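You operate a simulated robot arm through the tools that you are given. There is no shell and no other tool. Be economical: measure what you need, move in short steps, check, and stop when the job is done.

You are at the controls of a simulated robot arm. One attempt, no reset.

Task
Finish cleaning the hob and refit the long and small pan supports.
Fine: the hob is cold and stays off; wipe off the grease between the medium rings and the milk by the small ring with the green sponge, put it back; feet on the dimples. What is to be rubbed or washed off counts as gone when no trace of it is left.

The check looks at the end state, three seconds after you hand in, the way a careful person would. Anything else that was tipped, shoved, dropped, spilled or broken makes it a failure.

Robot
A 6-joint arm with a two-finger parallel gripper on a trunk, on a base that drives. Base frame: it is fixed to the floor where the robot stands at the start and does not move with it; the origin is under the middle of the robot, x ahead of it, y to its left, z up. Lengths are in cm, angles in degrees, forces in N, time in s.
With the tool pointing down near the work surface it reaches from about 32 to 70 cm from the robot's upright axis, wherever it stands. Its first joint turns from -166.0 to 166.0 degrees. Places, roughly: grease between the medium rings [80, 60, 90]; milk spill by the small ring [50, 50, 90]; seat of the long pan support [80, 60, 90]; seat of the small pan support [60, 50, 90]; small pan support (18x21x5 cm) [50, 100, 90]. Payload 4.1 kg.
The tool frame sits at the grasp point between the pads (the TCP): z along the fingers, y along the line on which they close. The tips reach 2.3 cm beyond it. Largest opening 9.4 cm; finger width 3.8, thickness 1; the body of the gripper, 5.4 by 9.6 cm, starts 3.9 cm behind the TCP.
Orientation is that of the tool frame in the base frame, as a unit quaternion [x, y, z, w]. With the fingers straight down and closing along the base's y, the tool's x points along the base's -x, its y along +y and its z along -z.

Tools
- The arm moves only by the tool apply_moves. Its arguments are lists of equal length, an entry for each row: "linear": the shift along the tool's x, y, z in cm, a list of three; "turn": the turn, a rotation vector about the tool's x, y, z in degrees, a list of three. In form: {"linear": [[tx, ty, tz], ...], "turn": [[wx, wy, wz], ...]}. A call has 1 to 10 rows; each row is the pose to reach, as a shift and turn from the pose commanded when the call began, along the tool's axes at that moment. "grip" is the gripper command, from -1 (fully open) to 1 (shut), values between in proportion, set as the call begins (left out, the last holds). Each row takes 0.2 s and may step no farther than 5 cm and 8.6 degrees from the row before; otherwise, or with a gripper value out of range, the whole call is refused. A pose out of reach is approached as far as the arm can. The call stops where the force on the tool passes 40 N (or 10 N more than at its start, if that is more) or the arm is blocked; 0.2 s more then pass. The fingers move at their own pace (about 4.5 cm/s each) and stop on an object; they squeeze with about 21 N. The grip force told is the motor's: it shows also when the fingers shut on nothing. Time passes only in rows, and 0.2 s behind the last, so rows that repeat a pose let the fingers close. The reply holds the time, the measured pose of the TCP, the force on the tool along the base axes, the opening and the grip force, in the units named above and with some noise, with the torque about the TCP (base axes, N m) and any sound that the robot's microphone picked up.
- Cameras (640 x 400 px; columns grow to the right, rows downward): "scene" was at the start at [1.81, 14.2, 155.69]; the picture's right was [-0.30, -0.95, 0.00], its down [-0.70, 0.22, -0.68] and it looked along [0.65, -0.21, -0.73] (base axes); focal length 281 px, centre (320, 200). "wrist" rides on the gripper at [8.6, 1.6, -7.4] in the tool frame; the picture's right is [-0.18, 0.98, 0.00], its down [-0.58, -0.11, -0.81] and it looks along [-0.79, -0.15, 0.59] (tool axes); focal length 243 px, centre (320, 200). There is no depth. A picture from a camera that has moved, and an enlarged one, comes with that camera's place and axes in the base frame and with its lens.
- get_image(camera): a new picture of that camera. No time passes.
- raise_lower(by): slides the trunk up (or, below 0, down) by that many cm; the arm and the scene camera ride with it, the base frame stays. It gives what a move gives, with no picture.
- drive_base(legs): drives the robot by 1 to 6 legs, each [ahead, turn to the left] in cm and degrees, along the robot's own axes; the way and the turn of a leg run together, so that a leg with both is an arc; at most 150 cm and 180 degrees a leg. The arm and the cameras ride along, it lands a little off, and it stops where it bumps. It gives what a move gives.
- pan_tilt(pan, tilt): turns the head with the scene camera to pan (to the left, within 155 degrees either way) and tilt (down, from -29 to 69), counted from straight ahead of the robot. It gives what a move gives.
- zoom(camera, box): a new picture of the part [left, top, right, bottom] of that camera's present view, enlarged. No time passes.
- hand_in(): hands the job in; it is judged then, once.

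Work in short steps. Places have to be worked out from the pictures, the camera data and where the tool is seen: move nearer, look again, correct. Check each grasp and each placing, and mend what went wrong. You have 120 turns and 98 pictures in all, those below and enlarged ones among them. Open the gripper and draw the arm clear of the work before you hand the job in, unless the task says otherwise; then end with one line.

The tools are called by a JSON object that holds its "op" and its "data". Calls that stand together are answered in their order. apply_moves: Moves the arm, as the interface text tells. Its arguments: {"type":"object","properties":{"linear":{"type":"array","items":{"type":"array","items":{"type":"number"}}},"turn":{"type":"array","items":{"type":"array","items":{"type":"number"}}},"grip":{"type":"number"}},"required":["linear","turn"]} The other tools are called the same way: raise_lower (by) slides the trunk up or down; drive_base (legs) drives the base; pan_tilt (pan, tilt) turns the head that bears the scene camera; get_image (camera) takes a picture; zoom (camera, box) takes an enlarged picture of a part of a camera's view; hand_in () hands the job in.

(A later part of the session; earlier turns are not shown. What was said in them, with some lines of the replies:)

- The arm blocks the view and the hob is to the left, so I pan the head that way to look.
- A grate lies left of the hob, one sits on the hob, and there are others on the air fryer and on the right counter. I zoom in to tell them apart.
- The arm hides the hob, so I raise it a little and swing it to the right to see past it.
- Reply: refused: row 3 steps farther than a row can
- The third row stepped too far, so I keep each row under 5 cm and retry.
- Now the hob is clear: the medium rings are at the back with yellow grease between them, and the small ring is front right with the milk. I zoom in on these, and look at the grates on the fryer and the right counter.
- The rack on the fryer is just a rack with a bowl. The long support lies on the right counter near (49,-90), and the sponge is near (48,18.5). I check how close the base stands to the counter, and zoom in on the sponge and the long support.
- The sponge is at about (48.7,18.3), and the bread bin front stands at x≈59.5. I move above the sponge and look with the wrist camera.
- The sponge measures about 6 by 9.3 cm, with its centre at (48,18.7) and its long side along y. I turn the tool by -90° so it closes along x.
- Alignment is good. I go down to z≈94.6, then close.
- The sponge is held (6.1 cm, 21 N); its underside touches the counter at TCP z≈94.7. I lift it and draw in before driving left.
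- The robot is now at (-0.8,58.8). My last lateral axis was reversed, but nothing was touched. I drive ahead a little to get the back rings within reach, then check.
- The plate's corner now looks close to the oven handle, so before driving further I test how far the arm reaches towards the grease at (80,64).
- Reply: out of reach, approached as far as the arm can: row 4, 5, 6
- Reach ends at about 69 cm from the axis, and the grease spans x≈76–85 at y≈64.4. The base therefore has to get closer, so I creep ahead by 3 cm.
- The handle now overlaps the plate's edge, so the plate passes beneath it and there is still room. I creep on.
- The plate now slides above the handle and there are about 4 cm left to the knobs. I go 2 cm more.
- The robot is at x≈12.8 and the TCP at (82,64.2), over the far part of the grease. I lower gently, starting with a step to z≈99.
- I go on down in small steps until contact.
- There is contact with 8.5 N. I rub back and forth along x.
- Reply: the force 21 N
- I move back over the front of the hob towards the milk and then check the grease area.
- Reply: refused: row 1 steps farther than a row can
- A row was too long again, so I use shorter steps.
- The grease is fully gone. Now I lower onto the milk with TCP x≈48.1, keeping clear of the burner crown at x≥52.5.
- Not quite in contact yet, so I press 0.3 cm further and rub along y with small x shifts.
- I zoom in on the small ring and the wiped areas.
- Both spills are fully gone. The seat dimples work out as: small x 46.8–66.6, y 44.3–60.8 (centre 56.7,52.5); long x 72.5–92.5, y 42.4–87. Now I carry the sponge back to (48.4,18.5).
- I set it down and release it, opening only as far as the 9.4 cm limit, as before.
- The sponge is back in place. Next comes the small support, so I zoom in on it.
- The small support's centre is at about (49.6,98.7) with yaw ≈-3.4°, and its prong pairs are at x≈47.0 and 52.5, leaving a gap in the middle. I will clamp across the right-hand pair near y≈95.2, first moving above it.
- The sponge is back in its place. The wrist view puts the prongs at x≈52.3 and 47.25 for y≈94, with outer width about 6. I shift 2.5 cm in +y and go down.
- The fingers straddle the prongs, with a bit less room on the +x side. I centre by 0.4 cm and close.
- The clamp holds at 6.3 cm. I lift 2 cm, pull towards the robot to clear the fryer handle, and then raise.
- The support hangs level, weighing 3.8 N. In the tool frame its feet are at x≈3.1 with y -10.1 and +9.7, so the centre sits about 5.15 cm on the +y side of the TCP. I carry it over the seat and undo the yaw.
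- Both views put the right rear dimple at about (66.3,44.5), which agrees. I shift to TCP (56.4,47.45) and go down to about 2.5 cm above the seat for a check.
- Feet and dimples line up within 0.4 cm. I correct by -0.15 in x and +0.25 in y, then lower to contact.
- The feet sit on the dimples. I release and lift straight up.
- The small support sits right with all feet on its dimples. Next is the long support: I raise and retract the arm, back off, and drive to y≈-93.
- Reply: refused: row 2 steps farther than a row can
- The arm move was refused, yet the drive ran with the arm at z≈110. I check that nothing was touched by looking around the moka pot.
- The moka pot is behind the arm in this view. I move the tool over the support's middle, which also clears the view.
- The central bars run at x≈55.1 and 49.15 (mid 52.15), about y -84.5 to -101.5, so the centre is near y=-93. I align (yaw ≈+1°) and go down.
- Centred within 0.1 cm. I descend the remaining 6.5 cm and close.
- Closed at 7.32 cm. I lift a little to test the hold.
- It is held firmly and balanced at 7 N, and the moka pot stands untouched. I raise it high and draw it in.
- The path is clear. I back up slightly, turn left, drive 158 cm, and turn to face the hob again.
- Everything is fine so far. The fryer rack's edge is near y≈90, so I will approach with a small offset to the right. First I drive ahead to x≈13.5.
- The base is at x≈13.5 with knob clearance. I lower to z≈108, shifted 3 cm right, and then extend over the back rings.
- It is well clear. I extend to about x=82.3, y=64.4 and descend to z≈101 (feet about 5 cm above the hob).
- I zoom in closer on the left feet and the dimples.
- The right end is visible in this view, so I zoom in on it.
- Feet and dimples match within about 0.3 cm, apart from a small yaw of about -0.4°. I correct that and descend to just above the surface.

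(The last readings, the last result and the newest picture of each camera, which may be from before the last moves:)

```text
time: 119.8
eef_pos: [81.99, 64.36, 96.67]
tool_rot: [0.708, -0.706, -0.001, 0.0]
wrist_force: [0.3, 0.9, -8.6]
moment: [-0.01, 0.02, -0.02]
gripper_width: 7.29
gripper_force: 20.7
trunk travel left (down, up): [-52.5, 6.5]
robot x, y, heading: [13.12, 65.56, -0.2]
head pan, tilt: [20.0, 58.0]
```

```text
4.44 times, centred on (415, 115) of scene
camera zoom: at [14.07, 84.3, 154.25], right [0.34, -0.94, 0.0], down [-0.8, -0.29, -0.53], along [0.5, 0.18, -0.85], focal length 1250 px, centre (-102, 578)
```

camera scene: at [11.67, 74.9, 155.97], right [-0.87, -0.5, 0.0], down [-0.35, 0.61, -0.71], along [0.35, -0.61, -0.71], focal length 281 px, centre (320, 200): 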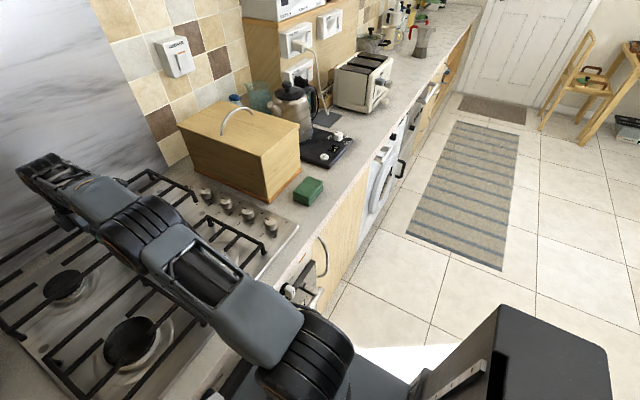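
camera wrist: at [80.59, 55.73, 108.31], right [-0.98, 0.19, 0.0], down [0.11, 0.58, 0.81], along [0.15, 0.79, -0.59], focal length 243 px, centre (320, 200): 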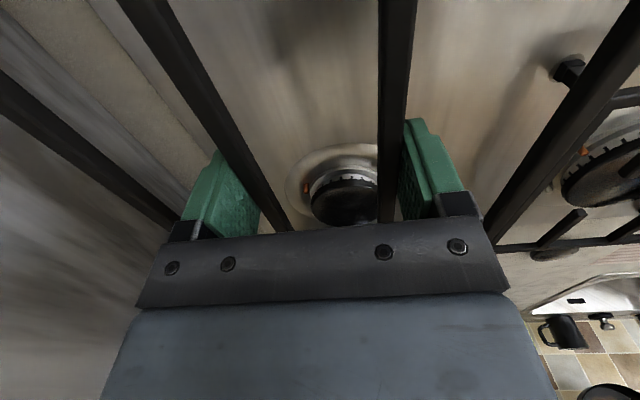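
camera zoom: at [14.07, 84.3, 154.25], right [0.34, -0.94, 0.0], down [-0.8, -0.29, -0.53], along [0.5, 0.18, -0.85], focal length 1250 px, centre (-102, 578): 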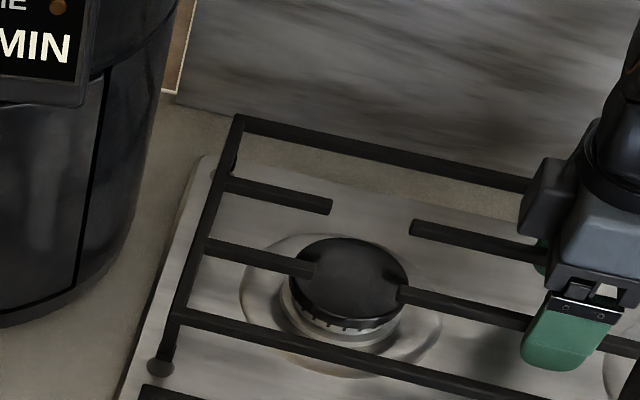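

All visible feet are within about 0.2 cm of their dimples. I lower the last bit to contact.

{"op": "apply_moves", "data": {"linear": [[0.15, 0, 0.5], [0.15, 0, 0.8], [0.15, 0, 1.05]], "turn": [[0, 0, 0], [0, 0, 0], [0, 0, 0]]}}

{"op": "zoom", "data": {"camera": "scene", "box": [375, 70, 455, 160]}}

{"op": "pan_tilt", "data": {"pan": -60, "tilt": 45}}

{"op": "zoom", "data": {"camera": "scene", "box": [110, 150, 230, 240]}}

```text
time: 120.6
eef_pos: [82.01, 64.06, 95.99]
tool_rot: [0.708, -0.706, 0.001, -0.001]
wrist_force: [-0.9, 0.5, 8.6]
moment: [0.38, 0.38, 0.08]
gripper_width: 7.29
gripper_force: 20.8
trunk travel left (down, up): [-52.5, 6.5]
robot x, y, heading: [13.08, 65.46, -0.1]
head pan, tilt: [20.0, 58.0]
```

```text
4.44 times, centred on (415, 115) of scene
camera zoom: at [13.9, 84.31, 154.29], right [0.34, -0.94, 0.0], down [-0.8, -0.29, -0.53], along [0.5, 0.18, -0.85], focal length 1250 px, centre (-102, 578)
```

zoom: 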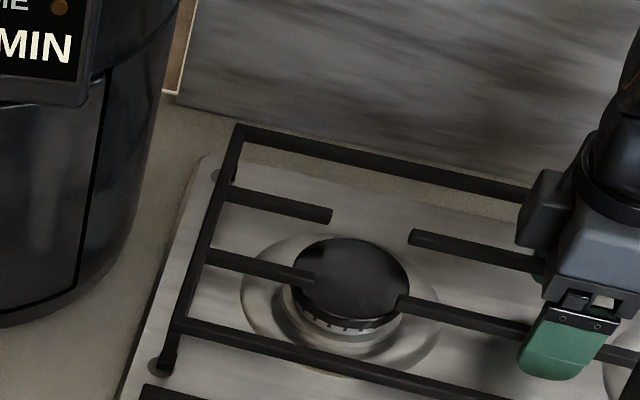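

```text
time: 122.2
eef_pos: [82.0, 64.08, 95.74]
tool_rot: [0.708, -0.706, 0.001, 0.001]
wrist_force: [8.9, 0.5, 16.3]
moment: [-0.04, -0.17, 0.04]
gripper_width: 7.27
gripper_force: 20.9
trunk travel left (down, up): [-52.5, 6.5]
robot x, y, heading: [13.38, 65.53, -0.1]
head pan, tilt: [-60.0, 45.0]
```

```text
4.44 times, centred on (170, 195) of scene
camera zoom: at [11.53, 74.92, 155.97], right [-0.87, -0.5, 0.0], down [-0.35, 0.61, -0.71], along [0.35, -0.61, -0.71], focal length 1250 px, centre (987, 222)
```

zoom: 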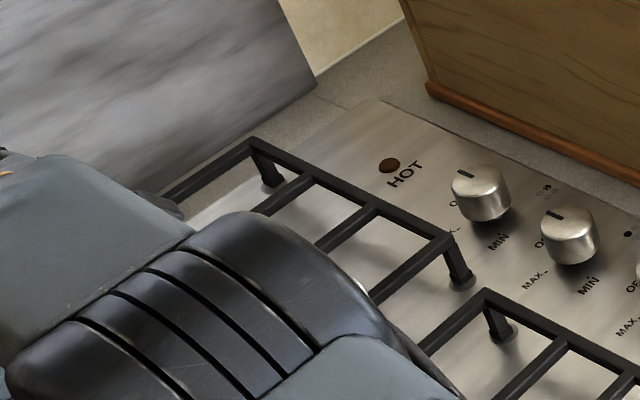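

The right feet are centred, while the left feet are about 0.4 cm short of centre. I ease off the pressure and nudge 0.2 cm in +y.

{"op": "apply_moves", "data": {"linear": [[0, 0, -0.35], [-0.2, 0, -0.35], [-0.25, 0, -0.35], [-0.25, 0, 0]], "turn": [[0, 0, 0], [0, 0, 0], [0, 0, 0], [0, 0, 0]]}}

{"op": "zoom", "data": {"camera": "scene", "box": [110, 150, 230, 240]}}

{"op": "pan_tilt", "data": {"pan": 20, "tilt": 58}}

{"op": "zoom", "data": {"camera": "scene", "box": [375, 70, 455, 160]}}

```text
time: 123.2
eef_pos: [82.11, 64.44, 95.82]
tool_rot: [0.708, -0.706, -0.001, 0.001]
wrist_force: [-0.1, -1.3, -1.1]
moment: [0.03, 0.62, 0.1]
gripper_width: 7.32
gripper_force: 21.0
trunk travel left (down, up): [-52.5, 6.5]
robot x, y, heading: [12.68, 65.53, -0.0]
head pan, tilt: [-60.0, 45.0]
```

```text
4.44 times, centred on (170, 195) of scene
camera zoom: at [11.6, 74.89, 155.97], right [-0.87, -0.5, 0.0], down [-0.35, 0.61, -0.71], along [0.35, -0.61, -0.71], focal length 1250 px, centre (987, 222)
```

zoom: 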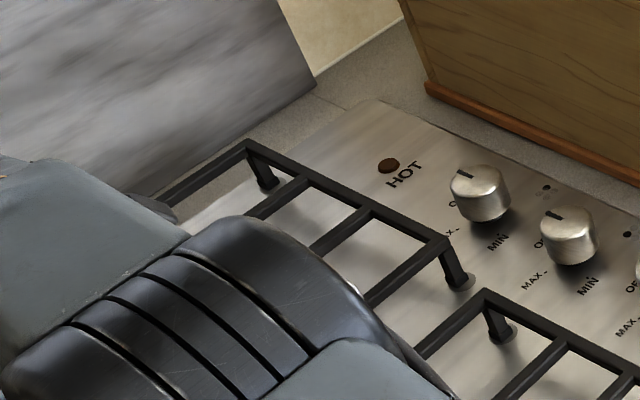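

```text
time: 124.7
eef_pos: [82.04, 64.42, 95.73]
tool_rot: [0.708, -0.706, -0.001, 0.001]
wrist_force: [-2.2, 0.1, -2.9]
moment: [0.07, 0.56, 0.08]
gripper_width: 7.28
gripper_force: 21.3
trunk travel left (down, up): [-52.5, 6.5]
robot x, y, heading: [13.29, 64.97, -0.4]
head pan, tilt: [20.0, 58.0]
```

```text
4.44 times, centred on (415, 115) of scene
camera zoom: at [14.0, 84.29, 154.26], right [0.34, -0.94, 0.0], down [-0.8, -0.29, -0.53], along [0.5, 0.18, -0.85], focal length 1250 px, centre (-102, 578)
```

zoom: 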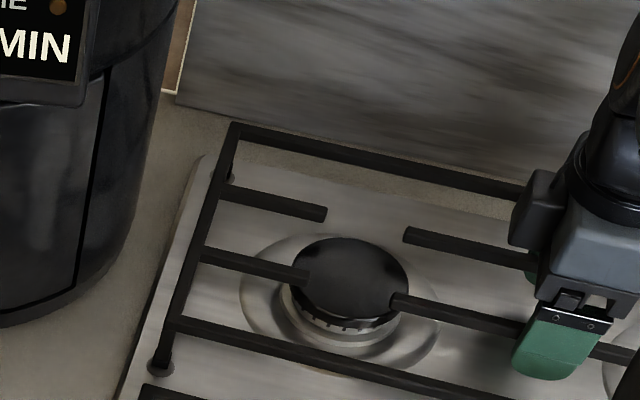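

Everything is well seated now. I release and lift straight up.

{"op": "apply_moves", "data": {"linear": [[0, 0, 0], [0, 0, 0], [0, 0, 0], [0, 0, 0], [0, 0, 0], [0, 0, -2], [0, 0, -5], [0, 0, -9], [0, 2, -13]], "turn": [[0, 0, 0], [0, 0, 0], [0, 0, 0], [0, 0, 0], [0, 0, 0], [0, 0, 0], [0, 0, 0], [0, 0, 0], [0, 0, 0]], "grip": -1}}

{"op": "apply_moves", "data": {"linear": [[0, 4, -3], [0, 8, -6], [0, 12, -9], [0, 16, -12], [0, 20, -12], [0, 24.5, -12], [0, 29, -12]], "turn": [[0, 0, 0], [0, 0, 0], [0, 0, 0], [0, 0, 0], [0, 0, 0], [0, 0, 0], [0, 0, 0]]}}

{"op": "get_image", "data": {"camera": "scene"}}

```text
time: 126.7
eef_pos: [80.05, 64.41, 108.71]
tool_rot: [0.708, -0.706, 0.0, 0.002]
wrist_force: [-0.3, -0.6, 0.8]
moment: [0.03, 0.01, 0.02]
gripper_width: 9.41
gripper_force: 0.0
trunk travel left (down, up): [-52.5, 6.5]
robot x, y, heading: [13.48, 65.54, 0.0]
head pan, tilt: [20.0, 58.0]
```

```text
time: 128.3
eef_pos: [51.1, 64.36, 120.87]
tool_rot: [0.708, -0.706, 0.0, 0.0]
wrist_force: [-0.3, 0.6, -0.5]
moment: [-0.02, 0.02, -0.02]
gripper_width: 9.39
gripper_force: 0.1
trunk travel left (down, up): [-52.5, 6.5]
robot x, y, heading: [13.09, 65.31, -0.1]
head pan, tilt: [20.0, 58.0]
```

```text
24 pictures are left
camera scene: at [13.9, 84.3, 154.25], right [0.34, -0.94, 0.0], down [-0.8, -0.29, -0.53], along [0.5, 0.18, -0.85], focal length 281 px, centre (320, 200)
```

scene: 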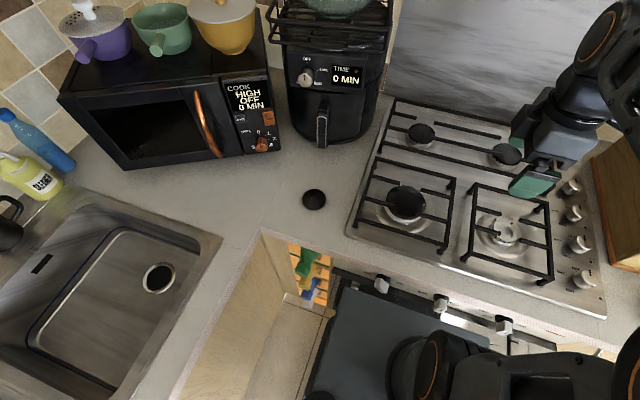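

Both supports are refitted. I back off and take a final look at the hob, the sponge, and the black disc on the counter.

{"op": "drive_base", "data": {"legs": [[-14, 0]]}}

{"op": "apply_moves", "data": {"linear": [[4, 0, 0], [8, 0, -2], [12, 0, -4], [16, 0, -4], [20.5, 0, -4], [25, 0, -4], [29.5, 0, -4]], "turn": [[0, 0, 0], [0, 0, 0], [0, 0, 0], [0, 0, 0], [0, 0, 0], [0, 0, 0], [0, 0, 0]]}}

{"op": "pan_tilt", "data": {"pan": 8, "tilt": 42}}

{"op": "get_image", "data": {"camera": "scene"}}

```text
time: 129.6
eef_pos: [36.98, 64.16, 120.88]
tool_rot: [0.708, -0.706, 0.0, -0.001]
wrist_force: [-0.3, 0.5, 0.2]
moment: [-0.01, -0.01, 0.0]
gripper_width: 9.4
gripper_force: 0.0
trunk travel left (down, up): [-52.5, 6.5]
robot x, y, heading: [-1.16, 65.17, -0.1]
head pan, tilt: [20.0, 58.0]
```

```text
time: 131.2
eef_pos: [37.11, 34.62, 124.7]
tool_rot: [0.708, -0.706, 0.0, 0.0]
wrist_force: [0.5, -0.3, -0.3]
moment: [0.03, -0.01, 0.01]
gripper_width: 9.39
gripper_force: 0.0
trunk travel left (down, up): [-52.5, 6.5]
robot x, y, heading: [-0.72, 65.38, -0.1]
head pan, tilt: [20.0, 58.0]
```

```text
time: 132.0
eef_pos: [37.08, 34.8, 124.89]
tool_rot: [0.708, -0.707, 0.0, 0.0]
wrist_force: [0.4, 0.0, 0.3]
moment: [0.02, -0.01, 0.0]
gripper_width: 9.4
gripper_force: 0.0
trunk travel left (down, up): [-52.5, 6.5]
robot x, y, heading: [-0.76, 65.43, -0.1]
head pan, tilt: [8.0, 42.0]
```

```text
23 pictures are left
camera scene: at [1.65, 83.12, 156.39], right [0.14, -0.99, 0.0], down [-0.66, -0.09, -0.74], along [0.74, 0.1, -0.67], focal length 281 px, centre (320, 200)
```

scene: 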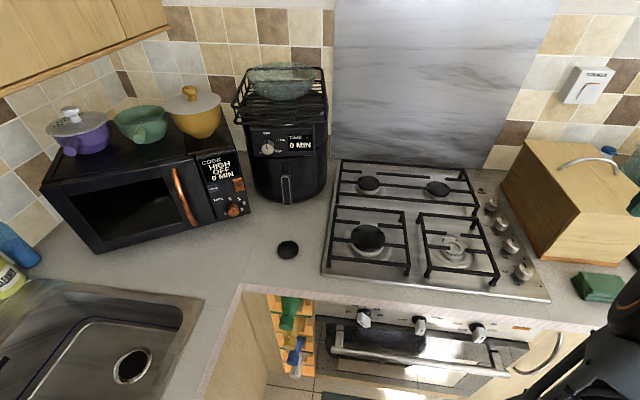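

{"op": "zoom", "data": {"camera": "scene", "box": [310, 150, 560, 310]}}

{"op": "zoom", "data": {"camera": "scene", "box": [260, 230, 320, 270]}}

```text
2.50 times, centred on (435, 230) of scene
camera zoom: at [1.65, 83.12, 156.39], right [0.14, -0.99, 0.0], down [-0.66, -0.09, -0.74], along [0.74, 0.1, -0.67], focal length 703 px, centre (32, 125)
```

zoom: 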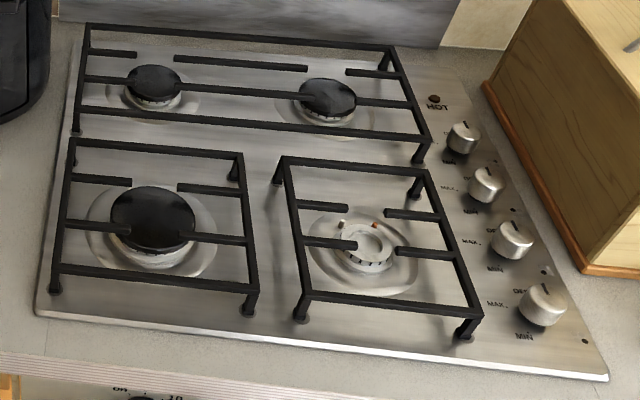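

```text
10.00 times, centred on (290, 250) of scene
camera zoom: at [1.65, 83.12, 156.39], right [0.14, -0.99, 0.0], down [-0.66, -0.09, -0.74], along [0.74, 0.1, -0.67], focal length 2813 px, centre (620, -300)
```

zoom: 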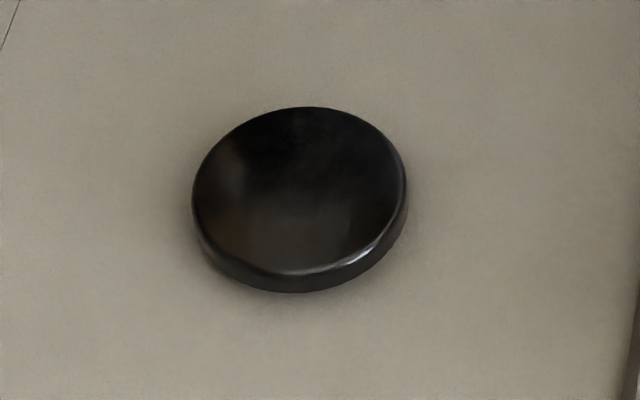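

All feet are on their dimples, the hob is clean, and the sponge is back. The loose burner cap was not part of the job and stays where it lay. The gripper is open and the arm is clear, so I hand in.

{"op": "hand_in", "data": {}}

```text
The job is handed in.
```

The grease and milk are wiped off, the sponge is back in its place, and the long and small pan supports stand with their feet on the dimples; the small ring's loose burner cap was not mentioned, so I left it on the counter, which means that ring has no cap.
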